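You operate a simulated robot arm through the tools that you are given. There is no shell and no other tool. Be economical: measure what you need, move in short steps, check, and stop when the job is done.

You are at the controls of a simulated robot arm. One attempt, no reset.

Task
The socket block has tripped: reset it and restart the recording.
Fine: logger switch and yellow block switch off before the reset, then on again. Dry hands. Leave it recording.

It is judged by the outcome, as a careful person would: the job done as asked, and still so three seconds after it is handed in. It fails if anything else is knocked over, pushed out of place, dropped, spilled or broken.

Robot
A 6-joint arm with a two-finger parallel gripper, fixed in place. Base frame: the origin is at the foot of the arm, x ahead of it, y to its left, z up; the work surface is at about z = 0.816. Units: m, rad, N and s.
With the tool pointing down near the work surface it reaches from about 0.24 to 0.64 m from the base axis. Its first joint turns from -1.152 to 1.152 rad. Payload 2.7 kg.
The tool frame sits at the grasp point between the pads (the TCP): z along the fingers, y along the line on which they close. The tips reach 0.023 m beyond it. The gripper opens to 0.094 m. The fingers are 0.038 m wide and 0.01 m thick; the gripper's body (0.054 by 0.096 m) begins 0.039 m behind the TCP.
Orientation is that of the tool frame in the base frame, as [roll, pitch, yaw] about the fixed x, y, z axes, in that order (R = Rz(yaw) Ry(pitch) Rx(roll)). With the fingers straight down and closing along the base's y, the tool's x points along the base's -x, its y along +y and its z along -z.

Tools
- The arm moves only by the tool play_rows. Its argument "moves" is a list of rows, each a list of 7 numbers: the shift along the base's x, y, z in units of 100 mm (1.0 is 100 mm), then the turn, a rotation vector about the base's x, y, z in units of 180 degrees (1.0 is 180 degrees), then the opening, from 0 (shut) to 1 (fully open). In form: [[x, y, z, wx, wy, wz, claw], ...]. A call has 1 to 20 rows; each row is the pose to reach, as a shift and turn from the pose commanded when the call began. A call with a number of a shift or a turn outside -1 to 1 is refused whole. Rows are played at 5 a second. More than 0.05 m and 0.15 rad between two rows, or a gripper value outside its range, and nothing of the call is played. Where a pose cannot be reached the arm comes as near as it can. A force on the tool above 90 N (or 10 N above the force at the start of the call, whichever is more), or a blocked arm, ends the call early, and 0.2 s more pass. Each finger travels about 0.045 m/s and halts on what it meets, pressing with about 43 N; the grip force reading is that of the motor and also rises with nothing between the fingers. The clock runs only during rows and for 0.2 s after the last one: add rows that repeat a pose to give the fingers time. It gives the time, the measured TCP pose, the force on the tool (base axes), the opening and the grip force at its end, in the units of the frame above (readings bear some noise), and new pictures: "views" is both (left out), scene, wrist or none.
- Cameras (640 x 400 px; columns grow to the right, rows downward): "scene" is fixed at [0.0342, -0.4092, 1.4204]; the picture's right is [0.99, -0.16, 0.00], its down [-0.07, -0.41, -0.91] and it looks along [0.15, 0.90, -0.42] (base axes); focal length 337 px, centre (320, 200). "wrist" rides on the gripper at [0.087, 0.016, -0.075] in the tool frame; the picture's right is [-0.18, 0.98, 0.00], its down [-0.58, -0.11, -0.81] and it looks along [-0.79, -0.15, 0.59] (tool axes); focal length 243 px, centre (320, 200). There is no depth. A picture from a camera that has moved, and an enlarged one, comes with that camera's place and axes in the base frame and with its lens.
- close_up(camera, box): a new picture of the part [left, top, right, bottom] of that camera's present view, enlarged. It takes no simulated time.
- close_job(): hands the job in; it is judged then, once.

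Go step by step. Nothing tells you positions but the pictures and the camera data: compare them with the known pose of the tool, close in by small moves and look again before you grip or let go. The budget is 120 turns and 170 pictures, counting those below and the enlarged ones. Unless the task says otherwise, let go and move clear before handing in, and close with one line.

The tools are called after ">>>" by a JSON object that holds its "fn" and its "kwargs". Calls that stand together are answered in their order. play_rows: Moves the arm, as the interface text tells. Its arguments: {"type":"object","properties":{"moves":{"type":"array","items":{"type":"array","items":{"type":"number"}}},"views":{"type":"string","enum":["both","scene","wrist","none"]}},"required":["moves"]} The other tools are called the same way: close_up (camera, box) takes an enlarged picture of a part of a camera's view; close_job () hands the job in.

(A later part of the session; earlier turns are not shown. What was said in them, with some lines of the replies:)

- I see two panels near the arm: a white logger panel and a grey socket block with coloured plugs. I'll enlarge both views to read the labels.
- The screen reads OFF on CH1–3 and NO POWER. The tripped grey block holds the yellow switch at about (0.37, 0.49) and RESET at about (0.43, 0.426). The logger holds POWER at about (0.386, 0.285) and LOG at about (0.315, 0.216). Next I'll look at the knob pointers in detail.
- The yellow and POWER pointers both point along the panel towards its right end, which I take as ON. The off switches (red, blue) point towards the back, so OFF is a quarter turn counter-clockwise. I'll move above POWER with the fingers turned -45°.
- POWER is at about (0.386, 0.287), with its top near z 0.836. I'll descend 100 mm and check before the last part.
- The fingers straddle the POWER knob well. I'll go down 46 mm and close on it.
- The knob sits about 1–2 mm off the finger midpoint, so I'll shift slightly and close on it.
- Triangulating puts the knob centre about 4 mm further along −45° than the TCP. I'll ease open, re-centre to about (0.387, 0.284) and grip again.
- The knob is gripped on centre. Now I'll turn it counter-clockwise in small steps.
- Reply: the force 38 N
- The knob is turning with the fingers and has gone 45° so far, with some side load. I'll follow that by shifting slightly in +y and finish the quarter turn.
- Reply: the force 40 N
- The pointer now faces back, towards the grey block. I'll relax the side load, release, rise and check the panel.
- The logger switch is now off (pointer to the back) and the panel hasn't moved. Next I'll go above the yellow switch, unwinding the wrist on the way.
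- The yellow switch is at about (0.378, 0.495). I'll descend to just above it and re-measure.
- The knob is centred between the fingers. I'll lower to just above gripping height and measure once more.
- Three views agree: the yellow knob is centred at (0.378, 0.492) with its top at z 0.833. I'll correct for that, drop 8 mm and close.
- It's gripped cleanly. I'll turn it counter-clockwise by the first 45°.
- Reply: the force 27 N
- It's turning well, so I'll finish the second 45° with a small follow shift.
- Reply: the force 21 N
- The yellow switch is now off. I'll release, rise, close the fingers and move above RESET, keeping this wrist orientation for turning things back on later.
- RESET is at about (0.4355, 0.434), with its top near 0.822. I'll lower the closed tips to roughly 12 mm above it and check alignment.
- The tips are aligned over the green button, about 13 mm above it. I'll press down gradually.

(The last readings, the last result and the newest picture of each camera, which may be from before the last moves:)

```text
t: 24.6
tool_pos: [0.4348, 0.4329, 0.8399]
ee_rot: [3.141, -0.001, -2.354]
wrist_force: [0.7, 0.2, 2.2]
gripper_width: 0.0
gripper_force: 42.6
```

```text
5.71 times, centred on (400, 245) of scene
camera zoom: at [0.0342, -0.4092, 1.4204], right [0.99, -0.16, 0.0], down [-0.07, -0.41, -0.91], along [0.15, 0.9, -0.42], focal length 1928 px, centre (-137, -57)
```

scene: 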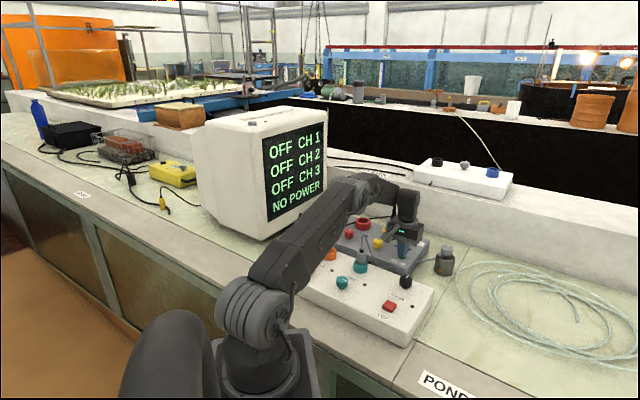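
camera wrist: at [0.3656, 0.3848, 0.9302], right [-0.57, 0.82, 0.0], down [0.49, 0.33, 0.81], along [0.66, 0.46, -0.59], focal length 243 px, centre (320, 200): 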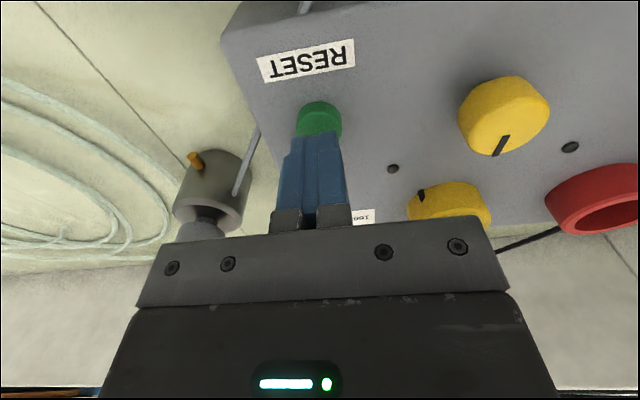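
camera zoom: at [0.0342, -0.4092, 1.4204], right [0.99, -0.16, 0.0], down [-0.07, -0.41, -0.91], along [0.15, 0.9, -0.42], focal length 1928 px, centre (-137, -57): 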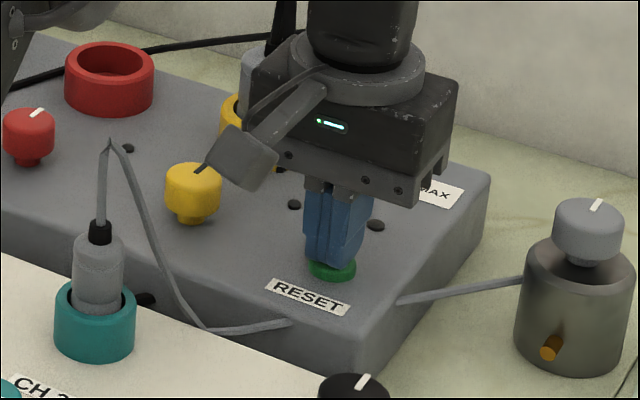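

The amber trip lamp has gone out with RESET pressed. I'll rise, open the fingers and check it stays out, then go back above the yellow switch.

>>> {"fn": "play_rows", "kwargs": {"moves": [[0, 0, 0, 0, 0, 0, 0], [0, 0, 0.3, 0, 0, 0, 0], [0, 0, 0.7, 0, 0, 0, 0.2], [0, 0, 1.0, 0, 0, 0, 0.4], [-0.2, 0.2, 1.0, 0, 0, 0, 0.55], [-0.4, 0.4, 1.0, 0, 0, 0, 0.55], [-0.57, 0.6, 1.0, 0, 0, 0, 0.55]]}}

>>> {"fn": "close_up", "kwargs": {"camera": "scene", "box": [300, 180, 460, 290]}}

>>> {"fn": "close_up", "kwargs": {"camera": "wrist", "box": [220, 0, 420, 130]}}

```text
t: 26.2
tool_pos: [0.3776, 0.4931, 0.9398]
ee_rot: [3.14, -0.001, -2.355]
wrist_force: [-1.8, -0.1, 0.9]
gripper_width: 0.0517
gripper_force: 0.1
camera wrist: at [0.3058, 0.4427, 1.0149], right [-0.57, 0.82, 0.0], down [0.49, 0.34, 0.81], along [0.66, 0.46, -0.59], focal length 243 px, centre (320, 200)
```

scene: 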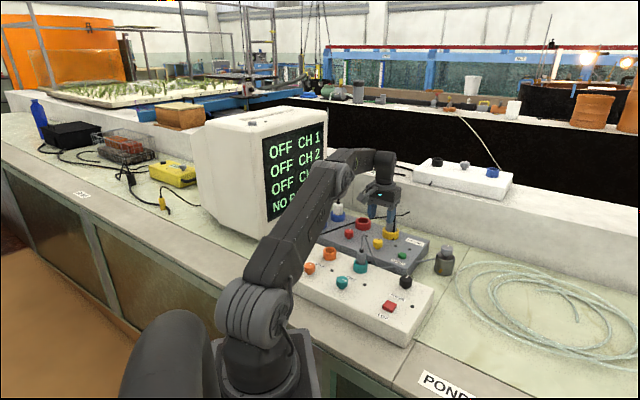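
wrist: 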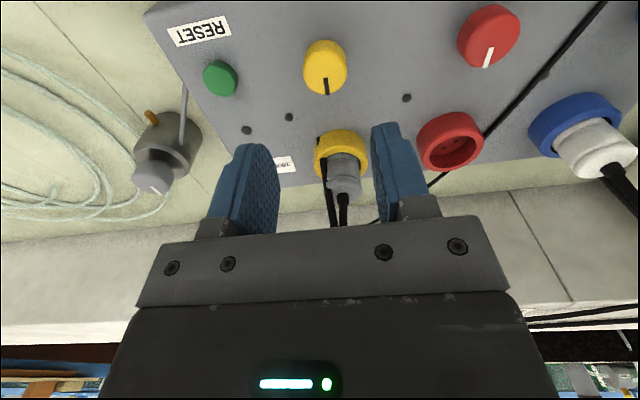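

```text
3.64 times, centred on (380, 235) of scene
camera zoom: at [0.0342, -0.4092, 1.4204], right [0.99, -0.16, 0.0], down [-0.07, -0.41, -0.91], along [0.15, 0.9, -0.42], focal length 1227 px, centre (102, 73)
```

zoom: 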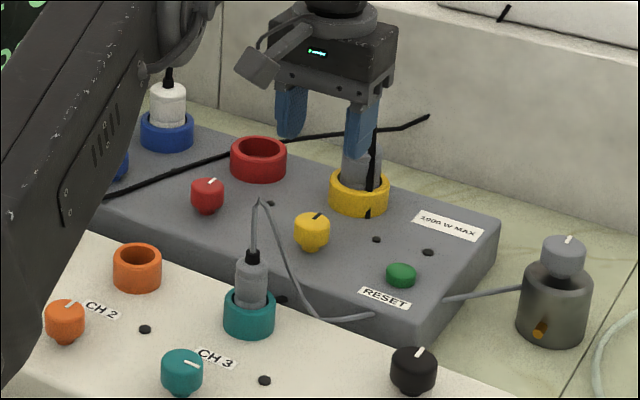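

```text
3.08 times, centred on (320, 65) of wrist
camera zoom: at [0.3058, 0.4427, 1.0149], right [-0.57, 0.82, 0.0], down [0.49, 0.34, 0.81], along [0.66, 0.46, -0.59], focal length 746 px, centre (320, 615)
```

zoom: 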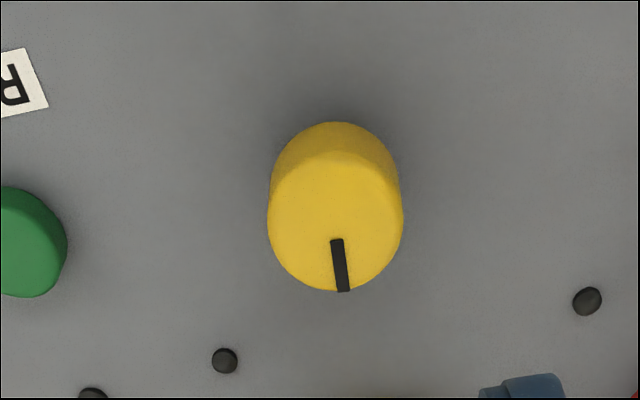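

The trip lamp stays out and the yellow switch is still off. I'll lower over the yellow knob at about (0.377, 0.495) and measure again.

>>> {"fn": "play_rows", "kwargs": {"moves": [[0, 0.02, -0.4, 0, 0, 0, 0.55], [0, 0.02, -0.8, 0, 0, 0, 0.55], [0, 0.02, -0.92, 0, 0, 0, 0.55]], "views": "none"}}

>>> {"fn": "close_up", "kwargs": {"camera": "wrist", "box": [220, 90, 420, 220]}}

```text
t: 27.0
tool_pos: [0.3771, 0.4953, 0.848]
ee_rot: [-3.141, -0.001, -2.353]
wrist_force: [-1.2, 0.0, -0.5]
gripper_width: 0.0516
gripper_force: 0.1
```

```text
3.08 times, centred on (320, 155) of wrist
camera zoom: at [0.3049, 0.4453, 0.9235], right [-0.57, 0.82, 0.0], down [0.49, 0.33, 0.81], along [0.66, 0.46, -0.59], focal length 746 px, centre (320, 338)
```

zoom: 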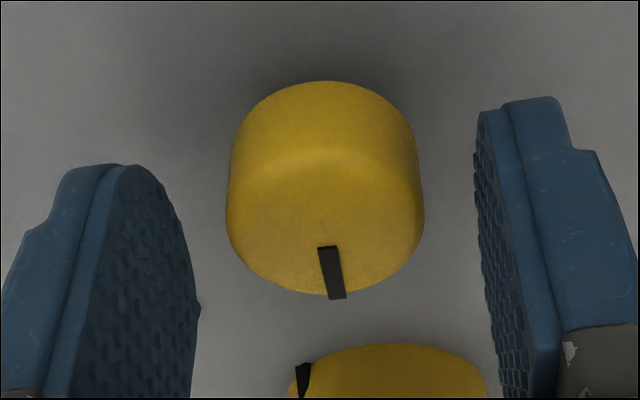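

The knob is within about 2 mm of the TCP. I'll nudge across, lower to 0.843 and grip.

>>> {"fn": "play_rows", "kwargs": {"moves": [[0.0, 0.01, -0.05, 0, 0, 0, 0.5], [0.0, 0.01, -0.05, 0, 0, 0, 0.43], [0.0, 0.01, -0.05, 0, 0, 0, 0.35], [0.0, 0.01, -0.05, 0, 0, 0, 0.3], [0.0, 0.01, -0.05, 0, 0, 0, 0.28]], "views": "none"}}

>>> {"fn": "play_rows", "kwargs": {"moves": [[0, 0, 0, 0, 0, -0.042, 0.28], [0, 0, 0, 0, 0, -0.084, 0.28], [0, 0, 0, 0, 0, -0.126, 0.28], [0, 0, 0, 0, 0, -0.168, 0.28], [0, 0, 0, 0, 0, -0.21, 0.28], [0, 0, 0, 0, 0, -0.25, 0.28]], "views": "wrist"}}

```text
t: 28.2
tool_pos: [0.3773, 0.4971, 0.8436]
ee_rot: [3.141, 0.001, -2.352]
wrist_force: [-6.2, 7.3, -0.9]
gripper_width: 0.0317
gripper_force: 44.7
```

```text
t: 29.6
tool_pos: [0.378, 0.4951, 0.8442]
ee_rot: [-3.14, -0.003, 3.139]
wrist_force: [-8.4, -9.4, -3.9]
gripper_width: 0.0316
gripper_force: 44.8
camera wrist: at [0.2923, 0.5112, 0.9189], right [0.19, 0.98, 0.0], down [0.58, -0.11, 0.81], along [0.79, -0.15, -0.59], focal length 243 px, centre (320, 200)
```

wrist: 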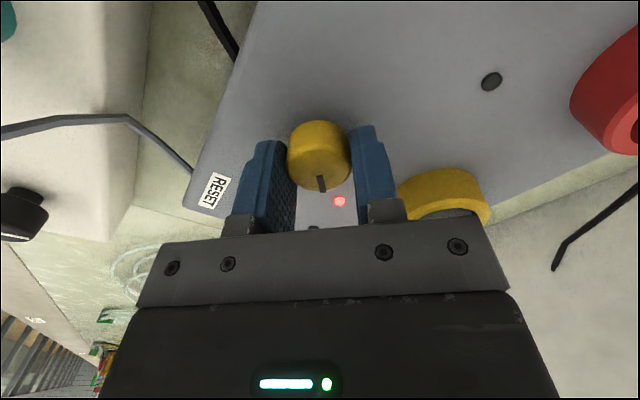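

The yellow socket's red lamp has come on. I'll finish the quarter turn.

>>> {"fn": "play_rows", "kwargs": {"moves": [[0, 0, 0, 0, 0, -0.042, 0.28], [0, 0, 0, 0, 0, -0.084, 0.28], [0, -0.01, 0, 0, 0, -0.126, 0.28], [0, -0.01, 0, 0, 0, -0.168, 0.28], [0, -0.02, 0, 0, 0, -0.21, 0.28], [0, -0.02, 0, 0, 0, -0.25, 0.28]]}}

```text
t: 31.0
tool_pos: [0.3766, 0.493, 0.8433]
ee_rot: [-3.135, 0.001, 2.36]
wrist_force: [-13.5, -26.1, 3.1]
gripper_width: 0.0317
gripper_force: 44.9
camera wrist: at [0.3281, 0.5652, 0.9185], right [0.82, 0.57, -0.01], down [0.34, -0.48, 0.81], along [0.45, -0.67, -0.59], focal length 243 px, centre (320, 200)
```

scene: 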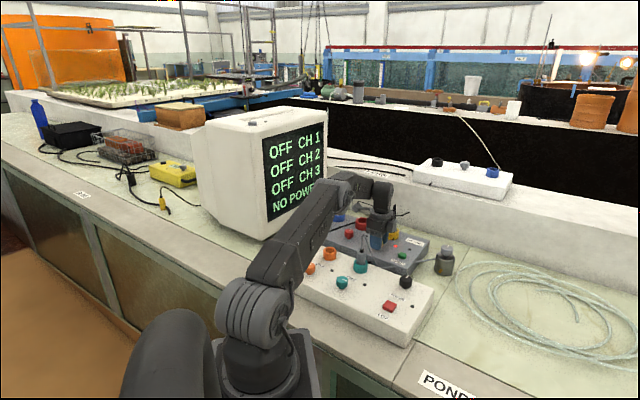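
wrist: 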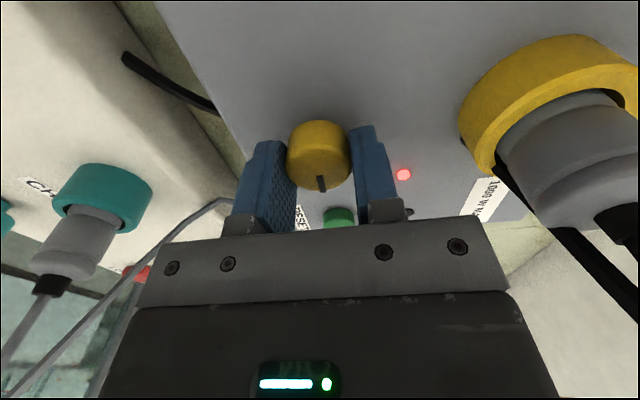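

The yellow switch is on and its lamp is lit. I'll release, rise, and return above POWER while rewinding the wrist.

>>> {"fn": "play_rows", "kwargs": {"moves": [[-0.01, -0.02, 0, 0, 0, 0, 0.36], [-0.01, -0.02, 0, 0, 0, 0, 0.45], [-0.01, -0.02, 0, 0, 0, 0, 0.55], [-0.01, -0.02, 0.3, 0, 0, 0, 0.6], [-0.01, -0.02, 0.7, 0, 0, 0, 0.6], [-0.01, -0.02, 1.0, 0, 0, 0, 0.6], [0, -0.2, 1.0, 0, 0, 0.042, 0.6], [0.02, -0.4, 1.0, 0, 0, 0.084, 0.6], [0.04, -0.6, 1.0, 0, 0, 0.126, 0.6], [0.06, -0.8, 1.0, 0, 0, 0.168, 0.6], [0.1, -1.0, 1.0, 0, 0, 0.21, 0.6]], "views": "none"}}

>>> {"fn": "play_rows", "kwargs": {"moves": [[0, -0.2, 0, 0, 0, 0.042, 0.6], [0, -0.4, 0, 0, 0, 0.084, 0.6], [0, -0.6, 0, 0, 0, 0.126, 0.6], [0, -0.8, 0, 0, 0, 0.168, 0.6], [0, -1.0, 0, 0, 0, 0.21, 0.6], [0, -1.0, 0, 0, 0, 0.25, 0.6], [0, -1.0, 0, 0, 0, 0.29, 0.6]]}}

>>> {"fn": "close_up", "kwargs": {"camera": "scene", "box": [270, 180, 470, 350]}}

```text
t: 33.4
tool_pos: [0.3877, 0.395, 0.9443]
ee_rot: [3.141, 0.0, 3.019]
wrist_force: [0.4, -0.4, -0.1]
gripper_width: 0.0565
gripper_force: 0.1
```

```text
t: 35.0
tool_pos: [0.3875, 0.2938, 0.9449]
ee_rot: [3.141, 0.0, -2.352]
wrist_force: [0.3, -0.4, -0.3]
gripper_width: 0.0566
gripper_force: 0.1
camera wrist: at [0.3161, 0.2432, 1.0188], right [-0.57, 0.82, 0.0], down [0.49, 0.34, 0.81], along [0.66, 0.46, -0.59], focal length 243 px, centre (320, 200)
```

scene: 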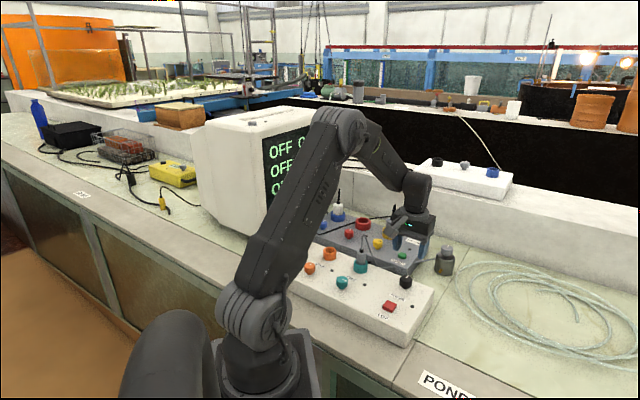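
wrist: 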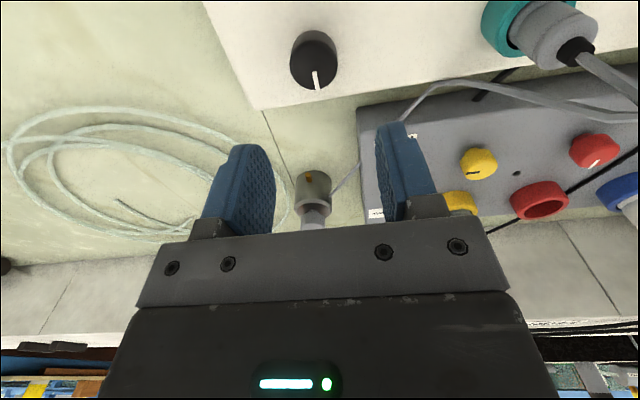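

```text
2.35 times, centred on (370, 265) of scene
camera zoom: at [0.0342, -0.4092, 1.4204], right [0.99, -0.16, 0.0], down [-0.07, -0.41, -0.91], along [0.15, 0.9, -0.42], focal length 794 px, centre (202, 47)
```

zoom: 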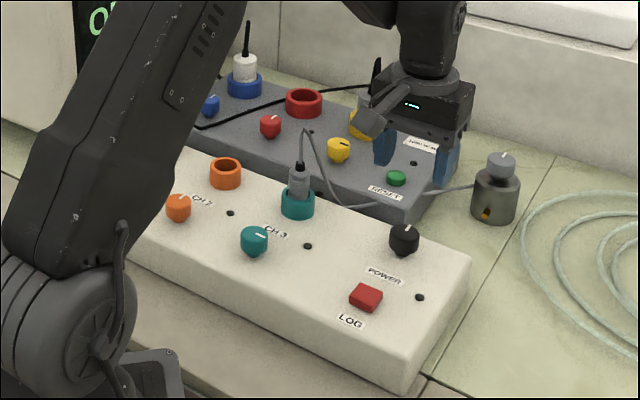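

The trip lamp is still out and yellow is on. I'll lower over POWER at about (0.388, 0.287).

>>> {"fn": "play_rows", "kwargs": {"moves": [[0, -0.07, -0.4, 0, 0, 0, 0.55], [0, -0.07, -0.8, 0, 0, 0, 0.55], [0, -0.07, -0.95, 0, 0, 0, 0.55]], "views": "none"}}

>>> {"fn": "close_up", "kwargs": {"camera": "wrist", "box": [220, 90, 420, 220]}}

```text
t: 35.8
tool_pos: [0.3867, 0.2878, 0.8468]
ee_rot: [-3.138, 0.001, -2.355]
wrist_force: [-0.5, -0.4, -0.1]
gripper_width: 0.0513
gripper_force: 0.1
```

```text
3.08 times, centred on (320, 155) of wrist
camera zoom: at [0.3148, 0.2373, 0.9228], right [-0.57, 0.82, 0.0], down [0.49, 0.33, 0.81], along [0.66, 0.46, -0.59], focal length 746 px, centre (320, 338)
```

zoom: 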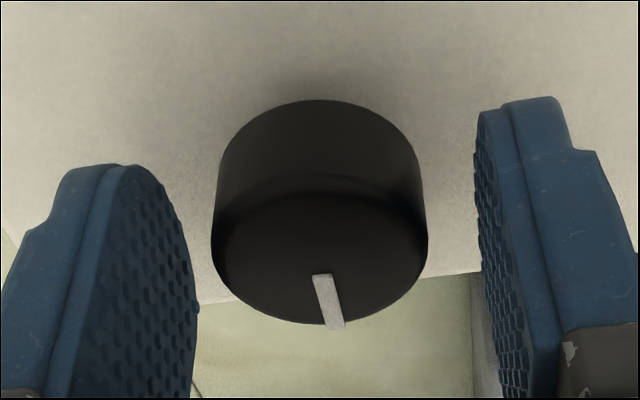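

It's well centred, so I'll grip and turn clockwise.

>>> {"fn": "play_rows", "kwargs": {"moves": [[0.0, 0, 0.02, 0, 0, 0, 0.47], [0.0, 0.0, 0.02, 0, 0, 0, 0.4], [0.0, 0.0, 0.02, 0, 0, 0, 0.33], [0.0, 0.0, 0.02, 0, 0, 0, 0.3]], "views": "none"}}

>>> {"fn": "play_rows", "kwargs": {"moves": [[0, 0, 0, 0, 0, -0.042, 0.3], [0, 0, 0, 0, 0, -0.084, 0.3], [0, 0, 0, 0, 0, -0.126, 0.3], [0, 0, 0, 0, 0, -0.168, 0.3], [0, 0, 0, 0, 0, -0.21, 0.3], [0, 0, 0, 0, 0, -0.25, 0.3]], "views": "scene"}}

```text
t: 36.8
tool_pos: [0.3879, 0.2877, 0.8501]
ee_rot: [3.139, -0.002, -2.356]
wrist_force: [-7.1, 6.3, -2.5]
gripper_width: 0.0339
gripper_force: 45.2
```

```text
t: 38.2
tool_pos: [0.3873, 0.2857, 0.8507]
ee_rot: [3.141, -0.001, -3.141]
wrist_force: [-3.1, 3.7, -19.1]
gripper_width: 0.0343
gripper_force: 44.8
```

scene: 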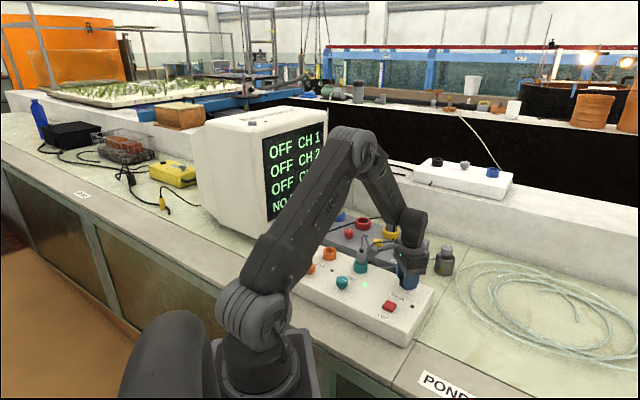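

The CH3 lamp came on, so the logger has power. I'll finish the quarter turn.

>>> {"fn": "play_rows", "kwargs": {"moves": [[0, 0, 0, 0, 0, -0.042, 0.3], [0, 0, 0, 0, 0, -0.084, 0.3], [0, -0.01, 0, 0, 0, -0.126, 0.3], [0, -0.01, 0, 0, 0, -0.168, 0.3], [0, -0.02, 0, 0, 0, -0.21, 0.3], [0, -0.02, 0, 0, 0, -0.25, 0.3]], "views": "wrist"}}

>>> {"fn": "close_up", "kwargs": {"camera": "scene", "box": [250, 110, 450, 330]}}

```text
t: 39.6
tool_pos: [0.3867, 0.2856, 0.8509]
ee_rot: [-3.14, 0.0, 2.357]
wrist_force: [-8.1, -4.5, -18.5]
gripper_width: 0.0339
gripper_force: 44.4
camera wrist: at [0.3378, 0.3572, 0.9253], right [0.83, 0.56, 0.0], down [0.34, -0.49, 0.81], along [0.45, -0.67, -0.59], focal length 243 px, centre (320, 200)
```

wrist: 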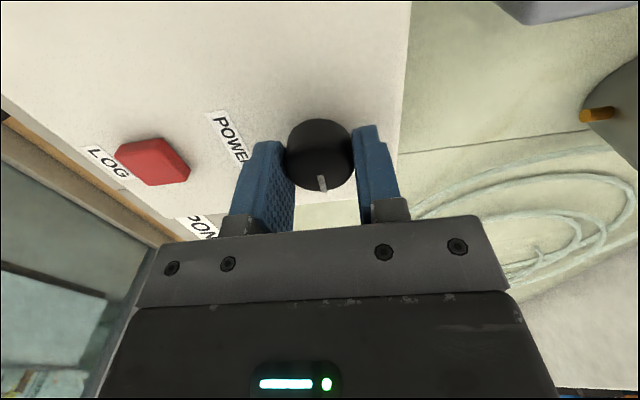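

```text
1.82 times, centred on (350, 220) of scene
camera zoom: at [0.0342, -0.4092, 1.4204], right [0.99, -0.16, 0.0], down [-0.07, -0.41, -0.91], along [0.15, 0.9, -0.42], focal length 614 px, centre (266, 164)
```

zoom: 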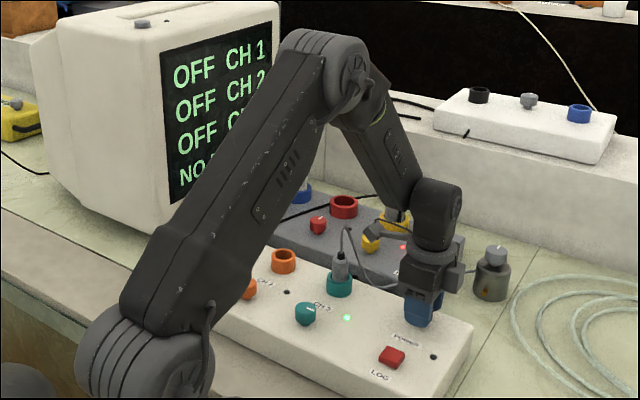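

Power is on and the CH3 lamp is green. I'll release, rise, close the fingers and move above LOG.

>>> {"fn": "play_rows", "kwargs": {"moves": [[0, 0, 0, 0, 0, 0, 0.4], [0, 0, 0, 0, 0, 0, 0.5], [0, 0, 0, 0, 0, 0, 0.55], [0, 0, 0.3, 0, 0, 0, 0.5], [0, 0, 0.7, 0, 0, 0, 0.3], [0, 0, 0.9, 0, 0, 0, 0.1], [-0.3, -0.3, 0.9, 0, 0, 0, 0], [-0.55, -0.55, 0.9, 0, 0, 0, 0], [-0.7, -0.68, 0.9, 0, 0, 0, 0], [-0.7, -0.68, 0.9, 0, 0, 0, 0]]}}

>>> {"fn": "close_up", "kwargs": {"camera": "scene", "box": [250, 110, 450, 330]}}

>>> {"fn": "close_up", "kwargs": {"camera": "wrist", "box": [200, 0, 440, 180]}}

```text
t: 41.8
tool_pos: [0.3181, 0.2149, 0.9406]
ee_rot: [3.139, 0.0, 2.357]
wrist_force: [0.5, 0.7, 0.0]
gripper_width: 0.0
gripper_force: 42.2
camera wrist: at [0.2687, 0.288, 1.0159], right [0.82, 0.57, 0.0], down [0.33, -0.49, 0.81], along [0.46, -0.66, -0.59], focal length 243 px, centre (320, 200)
```

scene: 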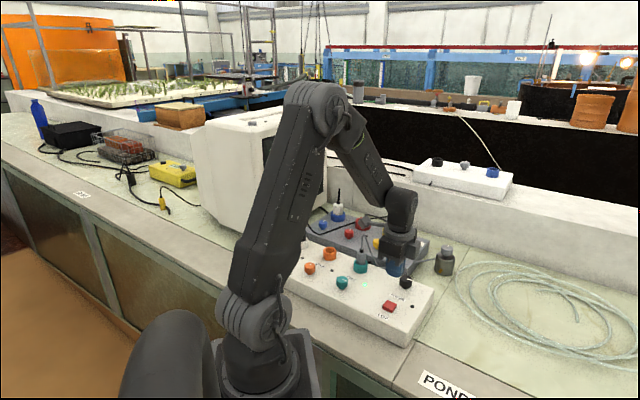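
wrist: 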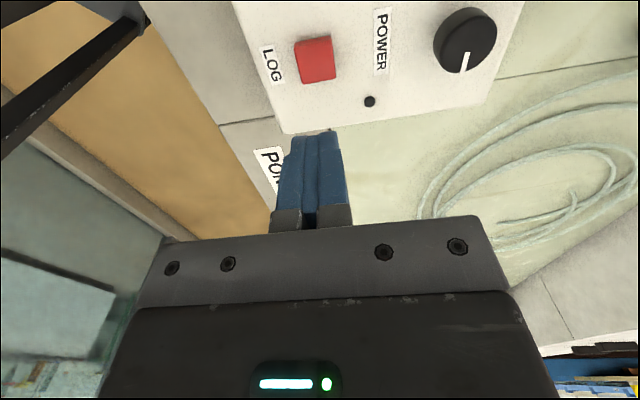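

```text
1.82 times, centred on (350, 220) of scene
camera zoom: at [0.0342, -0.4092, 1.4204], right [0.99, -0.16, 0.0], down [-0.07, -0.41, -0.91], along [0.15, 0.9, -0.42], focal length 614 px, centre (266, 164)
```

zoom: 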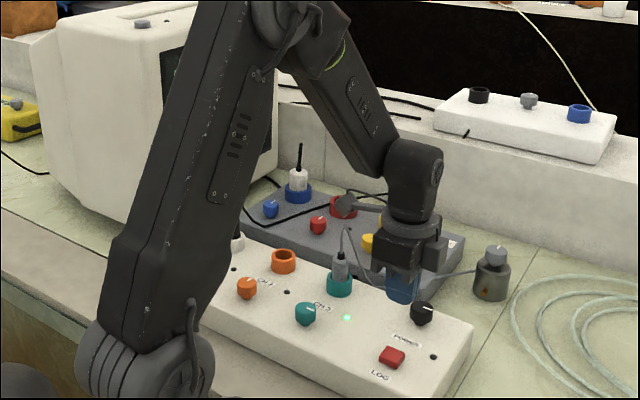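

```text
2.22 times, centred on (320, 90) of wrist
camera zoom: at [0.2687, 0.288, 1.0159], right [0.82, 0.57, 0.0], down [0.33, -0.49, 0.81], along [0.46, -0.66, -0.59], focal length 539 px, centre (320, 444)
```

zoom: 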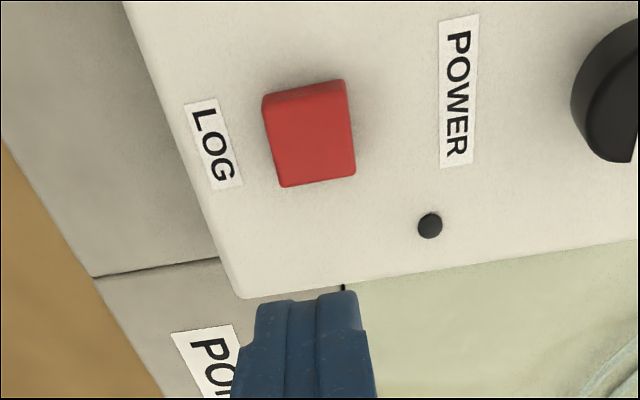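

LOG is at about (0.3165, 0.216), almost directly below. I'll lower near it and check.

>>> {"fn": "play_rows", "kwargs": {"moves": [[-0.01, 0.01, -0.4, 0, 0, 0, 0], [-0.01, 0.01, -0.8, 0, 0, 0, 0]], "views": "none"}}

>>> {"fn": "close_up", "kwargs": {"camera": "scene", "box": [340, 260, 440, 350]}}

>>> {"fn": "close_up", "kwargs": {"camera": "wrist", "box": [200, 60, 440, 220]}}

```text
t: 42.4
tool_pos: [0.3184, 0.2164, 0.86]
ee_rot: [3.139, -0.001, 2.358]
wrist_force: [-0.3, 0.7, -0.2]
gripper_width: 0.0
gripper_force: 42.3
```

```text
4.44 times, centred on (390, 305) of scene
camera zoom: at [0.0342, -0.4092, 1.4204], right [0.99, -0.16, 0.0], down [-0.07, -0.41, -0.91], along [0.15, 0.9, -0.42], focal length 1500 px, centre (9, -267)
```

zoom: 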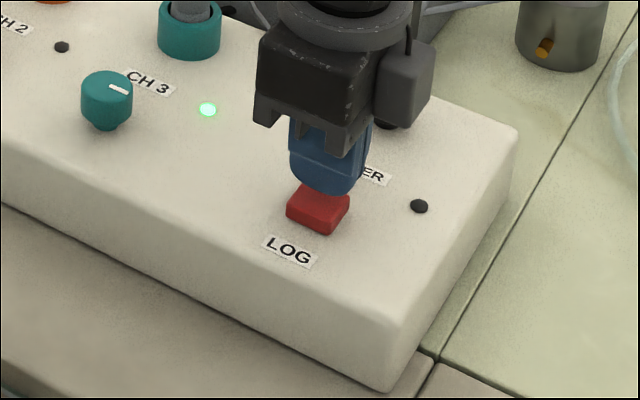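

```text
2.50 times, centred on (320, 140) of wrist
camera zoom: at [0.2686, 0.2898, 0.9345], right [0.82, 0.57, 0.0], down [0.33, -0.49, 0.81], along [0.46, -0.66, -0.59], focal length 606 px, centre (320, 350)
```

zoom: 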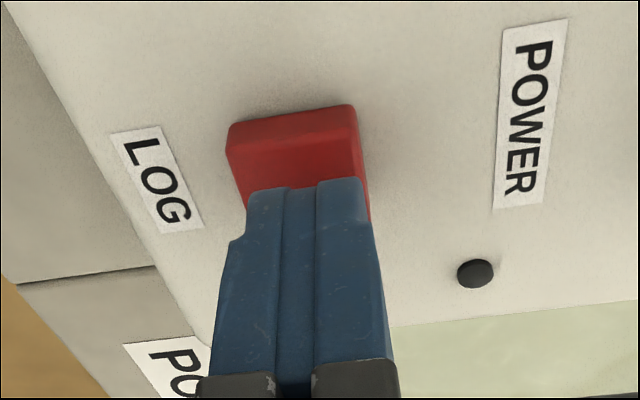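

The tips are over the red button. I'll press it down once, gradually, watching the lamp.

>>> {"fn": "play_rows", "kwargs": {"moves": [[0, 0, -0.06, 0, 0, 0, 0], [0, 0, -0.09, 0, 0, 0, 0], [0, 0, -0.11, 0, 0, 0, 0], [0, 0, -0.13, 0, 0, 0, 0]], "views": "none"}}

>>> {"fn": "close_up", "kwargs": {"camera": "scene", "box": [340, 260, 440, 350]}}

```text
t: 43.4
tool_pos: [0.3174, 0.2181, 0.8471]
ee_rot: [3.14, 0.002, 2.357]
wrist_force: [0.5, -0.4, 0.6]
gripper_width: 0.0
gripper_force: 42.4
```

```text
4.44 times, centred on (390, 305) of scene
camera zoom: at [0.0342, -0.4092, 1.4204], right [0.99, -0.16, 0.0], down [-0.07, -0.41, -0.91], along [0.15, 0.9, -0.42], focal length 1500 px, centre (9, -267)
```

zoom: 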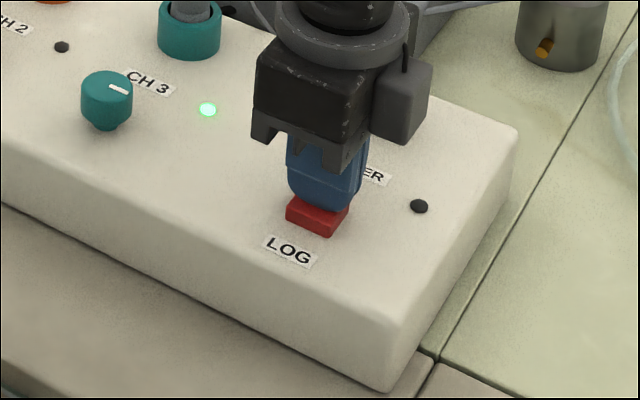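

The tips are just at the button with no force yet, so I'll keep pressing in small steps.

>>> {"fn": "play_rows", "kwargs": {"moves": [[0, 0, -0.01, 0, 0, 0, 0], [0, 0, -0.025, 0, 0, 0, 0], [0, 0, -0.04, 0, 0, 0, 0]], "views": "none"}}

>>> {"fn": "close_up", "kwargs": {"camera": "scene", "box": [340, 260, 440, 350]}}

```text
t: 44.2
tool_pos: [0.3172, 0.219, 0.8425]
ee_rot: [3.141, 0.0, 2.357]
wrist_force: [-0.9, 1.5, 6.0]
gripper_width: 0.0001
gripper_force: 42.2
```

```text
4.44 times, centred on (390, 305) of scene
camera zoom: at [0.0341, -0.4092, 1.4204], right [0.99, -0.16, 0.0], down [-0.07, -0.41, -0.91], along [0.15, 0.9, -0.42], focal length 1500 px, centre (9, -267)
```

zoom: 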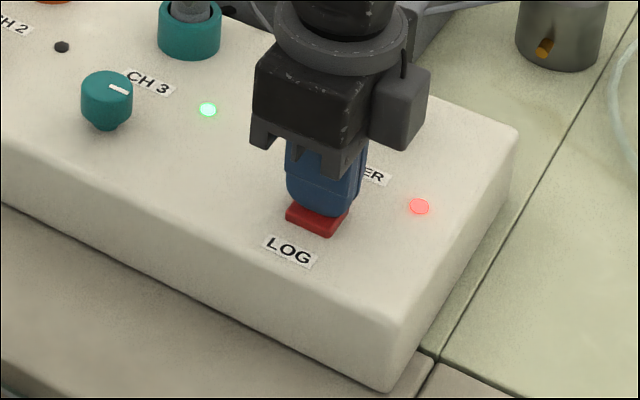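

The recording lamp has lit. I'll lift straight up, move clear so the screen shows, and check everything.

>>> {"fn": "play_rows", "kwargs": {"moves": [[0, 0, 0.1, 0, 0, 0, 0], [0, 0, 0.5, 0, 0, 0, 0], [0, 0, 1.0, 0, 0, 0, 0]], "views": "none"}}

>>> {"fn": "play_rows", "kwargs": {"moves": [[0.2, -0.1, 0.4, 0, 0, 0, 0], [0.5, -0.3, 0.8, 0, 0, 0, 0], [0.8, -0.6, 1.0, 0, 0, 0, 0], [1.0, -1.0, 1.0, 0, 0, 0, 0]], "views": "scene"}}

>>> {"fn": "close_up", "kwargs": {"camera": "scene", "box": [250, 110, 450, 330]}}

```text
t: 45.0
tool_pos: [0.3164, 0.2192, 0.9468]
ee_rot: [-3.14, 0.001, 2.359]
wrist_force: [-0.5, 0.4, -0.3]
gripper_width: 0.0
gripper_force: 42.2
```

```text
refused: row 2 steps farther than a row can; nothing moved
```

```text
1.82 times, centred on (350, 220) of scene
camera zoom: at [0.0342, -0.4092, 1.4204], right [0.99, -0.16, 0.0], down [-0.07, -0.41, -0.91], along [0.15, 0.9, -0.42], focal length 614 px, centre (266, 164)
```

zoom: 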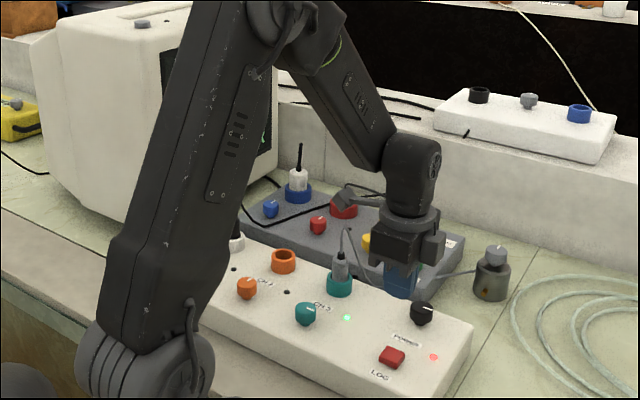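

The log lamp stays lit. I'll raise and swing the arm clear to read the screen.

>>> {"fn": "play_rows", "kwargs": {"moves": [[0, 0, 0.4, 0, 0, 0, 0], [0, 0, 0.8, 0, 0, 0, 0.1], [0.2, -0.3, 1.0, 0, 0, 0, 0.3], [0.4, -0.65, 1.0, 0, 0, 0, 0.4], [0.6, -1.0, 1.0, 0, 0, 0, 0.5]], "views": "none"}}

>>> {"fn": "play_rows", "kwargs": {"moves": [[0, -0.4, 0, 0, 0, 0, 0.5], [0, -0.8, 0, 0, 0, 0, 0.5], [0, -1.0, 0, 0, 0, 0, 0.5]], "views": "scene"}}

>>> {"fn": "close_up", "kwargs": {"camera": "scene", "box": [250, 110, 450, 330]}}

```text
t: 46.2
tool_pos: [0.3757, 0.1184, 1.0452]
ee_rot: [-3.141, -0.002, 2.36]
wrist_force: [0.0, 0.0, 0.1]
gripper_width: 0.047
gripper_force: 0.2
```

```text
t: 47.0
tool_pos: [0.3771, 0.0182, 1.0438]
ee_rot: [-3.141, -0.001, 2.358]
wrist_force: [0.2, -0.1, 0.3]
gripper_width: 0.0471
gripper_force: 0.0
```

scene: 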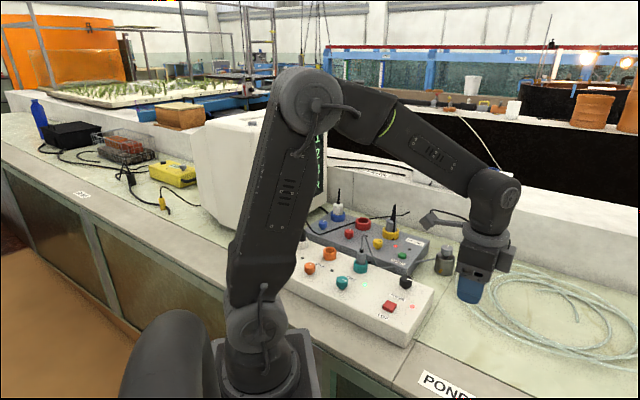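

```text
1.82 times, centred on (350, 220) of scene
camera zoom: at [0.0342, -0.4092, 1.4204], right [0.99, -0.16, 0.0], down [-0.07, -0.41, -0.91], along [0.15, 0.9, -0.42], focal length 614 px, centre (266, 164)
```

zoom: 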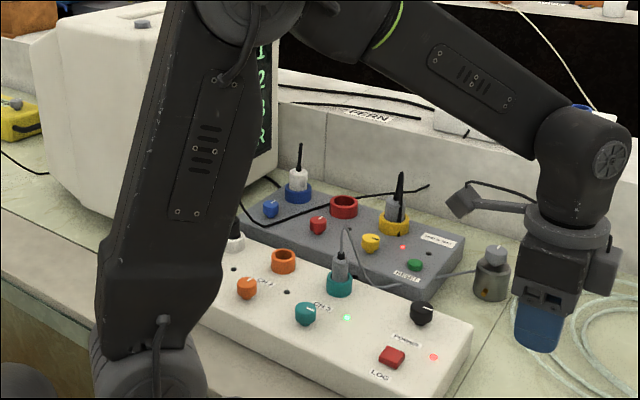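

All lamps look right: trip lamp out, yellow lit, CH3 green, LOG red. The end of the screen's bottom line looks like "R", so I want to read it properly and will reach forward to uncover it.

>>> {"fn": "play_rows", "kwargs": {"moves": [[0.4, 0, 0, 0, 0, 0, 0.5], [0.8, -0.1, 0, 0, 0, 0, 0.5], [1.0, -0.4, 0, 0, 0, 0, 0.5], [1.0, -0.8, 0, 0, 0, 0, 0.5]], "views": "none"}}

>>> {"fn": "play_rows", "kwargs": {"moves": [[0.3, -0.2, 0, 0, 0, 0, 0.5], [0.6, -0.5, 0, 0, 0, 0, 0.5], [0.8, -0.8, 0, 0, 0, 0, 0.5]], "views": "scene"}}

>>> {"fn": "close_up", "kwargs": {"camera": "scene", "box": [190, 100, 350, 240]}}

```text
t: 48.0
tool_pos: [0.4792, -0.0626, 1.0442]
ee_rot: [3.141, -0.002, 2.358]
wrist_force: [-1.0, 0.0, 0.0]
gripper_width: 0.047
gripper_force: 0.1
```

```text
t: 48.8
tool_pos: [0.5576, -0.1421, 1.045]
ee_rot: [-3.141, 0.002, 2.358]
wrist_force: [-0.1, 0.0, 0.3]
gripper_width: 0.0472
gripper_force: 0.1
```

scene: 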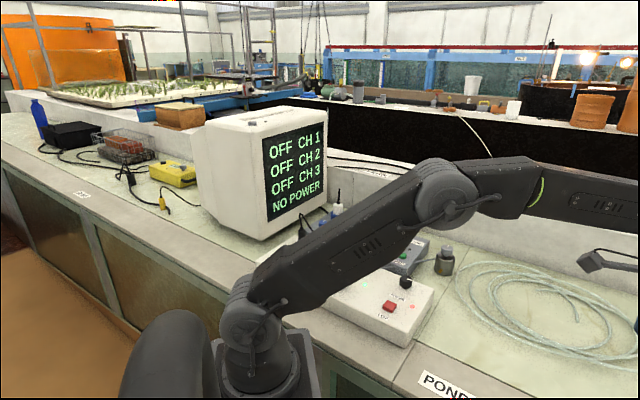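

```text
2.86 times, centred on (270, 170) of scene
camera zoom: at [0.0342, -0.4092, 1.4204], right [0.99, -0.16, 0.0], down [-0.07, -0.41, -0.91], along [0.15, 0.9, -0.42], focal length 964 px, centre (463, 286)
```

zoom: 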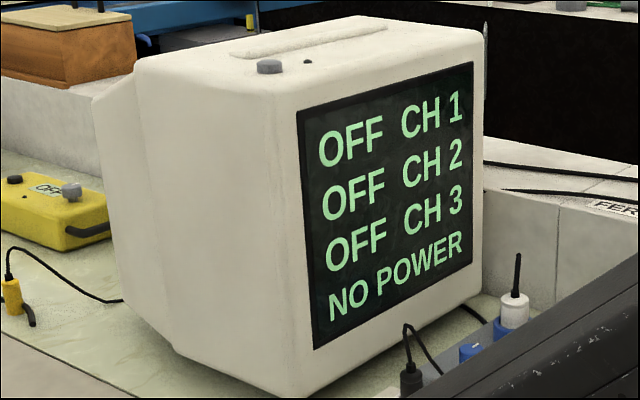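

The screen still says NO POWER. I'll check whether the lamps are still lit or the block has tripped again.

>>> {"fn": "close_up", "kwargs": {"camera": "scene", "box": [370, 220, 470, 330]}}

>>> {"fn": "close_up", "kwargs": {"camera": "scene", "box": [280, 180, 440, 290]}}

```text
3.64 times, centred on (420, 275) of scene
camera zoom: at [0.0342, -0.4092, 1.4204], right [0.99, -0.16, 0.0], down [-0.07, -0.41, -0.91], along [0.15, 0.9, -0.42], focal length 1227 px, centre (-44, -73)
```

zoom: 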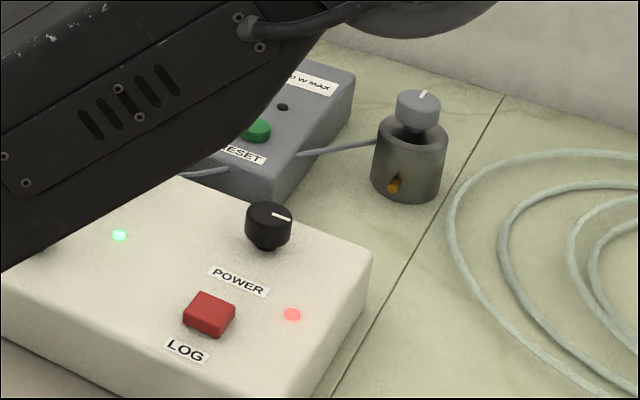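

```text
3.64 times, centred on (360, 235) of scene
camera zoom: at [0.0342, -0.4092, 1.4204], right [0.99, -0.16, 0.0], down [-0.07, -0.41, -0.91], along [0.15, 0.9, -0.42], focal length 1227 px, centre (174, 73)
```

zoom: 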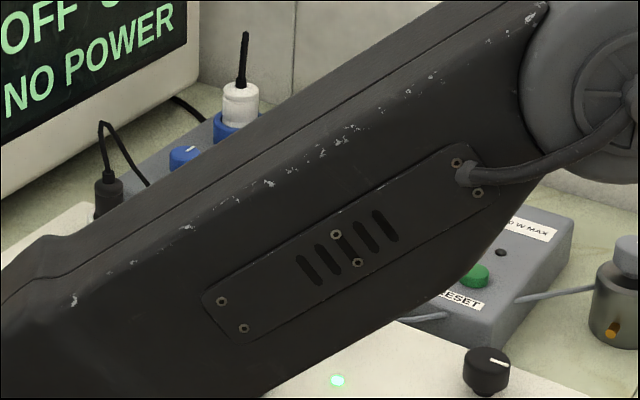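

The trip lamp is out and the CH3 and LOG lamps are steady, so the screen may just be slow to update. I'll wait a few seconds and look again.

>>> {"fn": "play_rows", "kwargs": {"moves": [[0, 0, 0, 0, 0, 0, 0.5], [0, 0, 0, 0, 0, 0, 0.5], [0, 0, 0, 0, 0, 0, 0.5], [0, 0, 0, 0, 0, 0, 0.5], [0, 0, 0, 0, 0, 0, 0.5], [0, 0, 0, 0, 0, 0, 0.5], [0, 0, 0, 0, 0, 0, 0.5], [0, 0, 0, 0, 0, 0, 0.5], [0, 0, 0, 0, 0, 0, 0.5], [0, 0, 0, 0, 0, 0, 0.5], [0, 0, 0, 0, 0, 0, 0.5], [0, 0, 0, 0, 0, 0, 0.5], [0, 0, 0, 0, 0, 0, 0.5], [0, 0, 0, 0, 0, 0, 0.5], [0, 0, 0, 0, 0, 0, 0.5]], "views": "both"}}

>>> {"fn": "close_up", "kwargs": {"camera": "scene", "box": [370, 220, 470, 330]}}

```text
t: 52.0
tool_pos: [0.5563, -0.1415, 1.0434]
ee_rot: [-3.141, 0.001, 2.358]
wrist_force: [-0.9, 0.0, -0.5]
gripper_width: 0.0471
gripper_force: 0.1
camera wrist: at [0.5079, -0.069, 1.1196], right [0.82, 0.57, 0.0], down [0.33, -0.49, 0.81], along [0.46, -0.66, -0.59], focal length 243 px, centre (320, 200)
```

scene: 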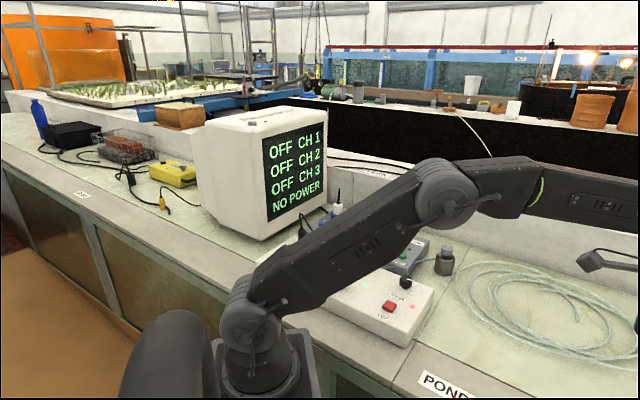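
wrist: 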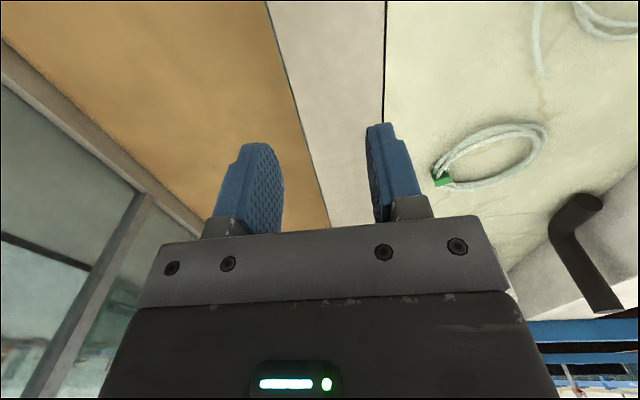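

```text
3.64 times, centred on (420, 275) of scene
camera zoom: at [0.0342, -0.4092, 1.4204], right [0.99, -0.16, 0.0], down [-0.07, -0.41, -0.91], along [0.15, 0.9, -0.42], focal length 1227 px, centre (-44, -73)
```

zoom: 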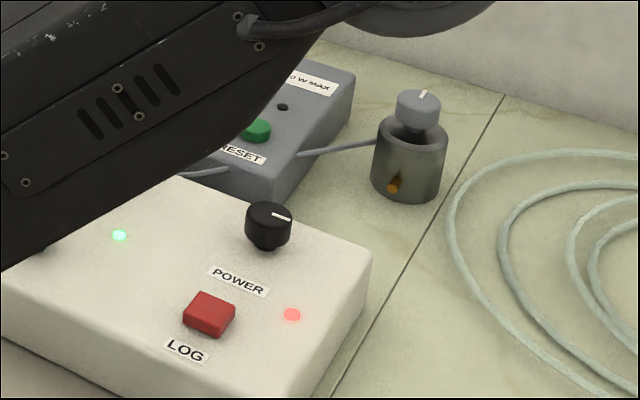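

The trip lamp is out and POWER is on. The CH3 and LOG lamps have stayed lit for several seconds, and nothing has been displaced. Only the two permitted switches, RESET and LOG were touched, so I'm handing in.

>>> {"fn": "close_job", "kwargs": {}}

```text
The job is handed in.
```

The socket block is reset, the yellow and logger switches are back on, and the LOG lamp was lit when I handed in, but the monitor still read "OFF CH 1–3 / NO POWER", which I couldn't explain.
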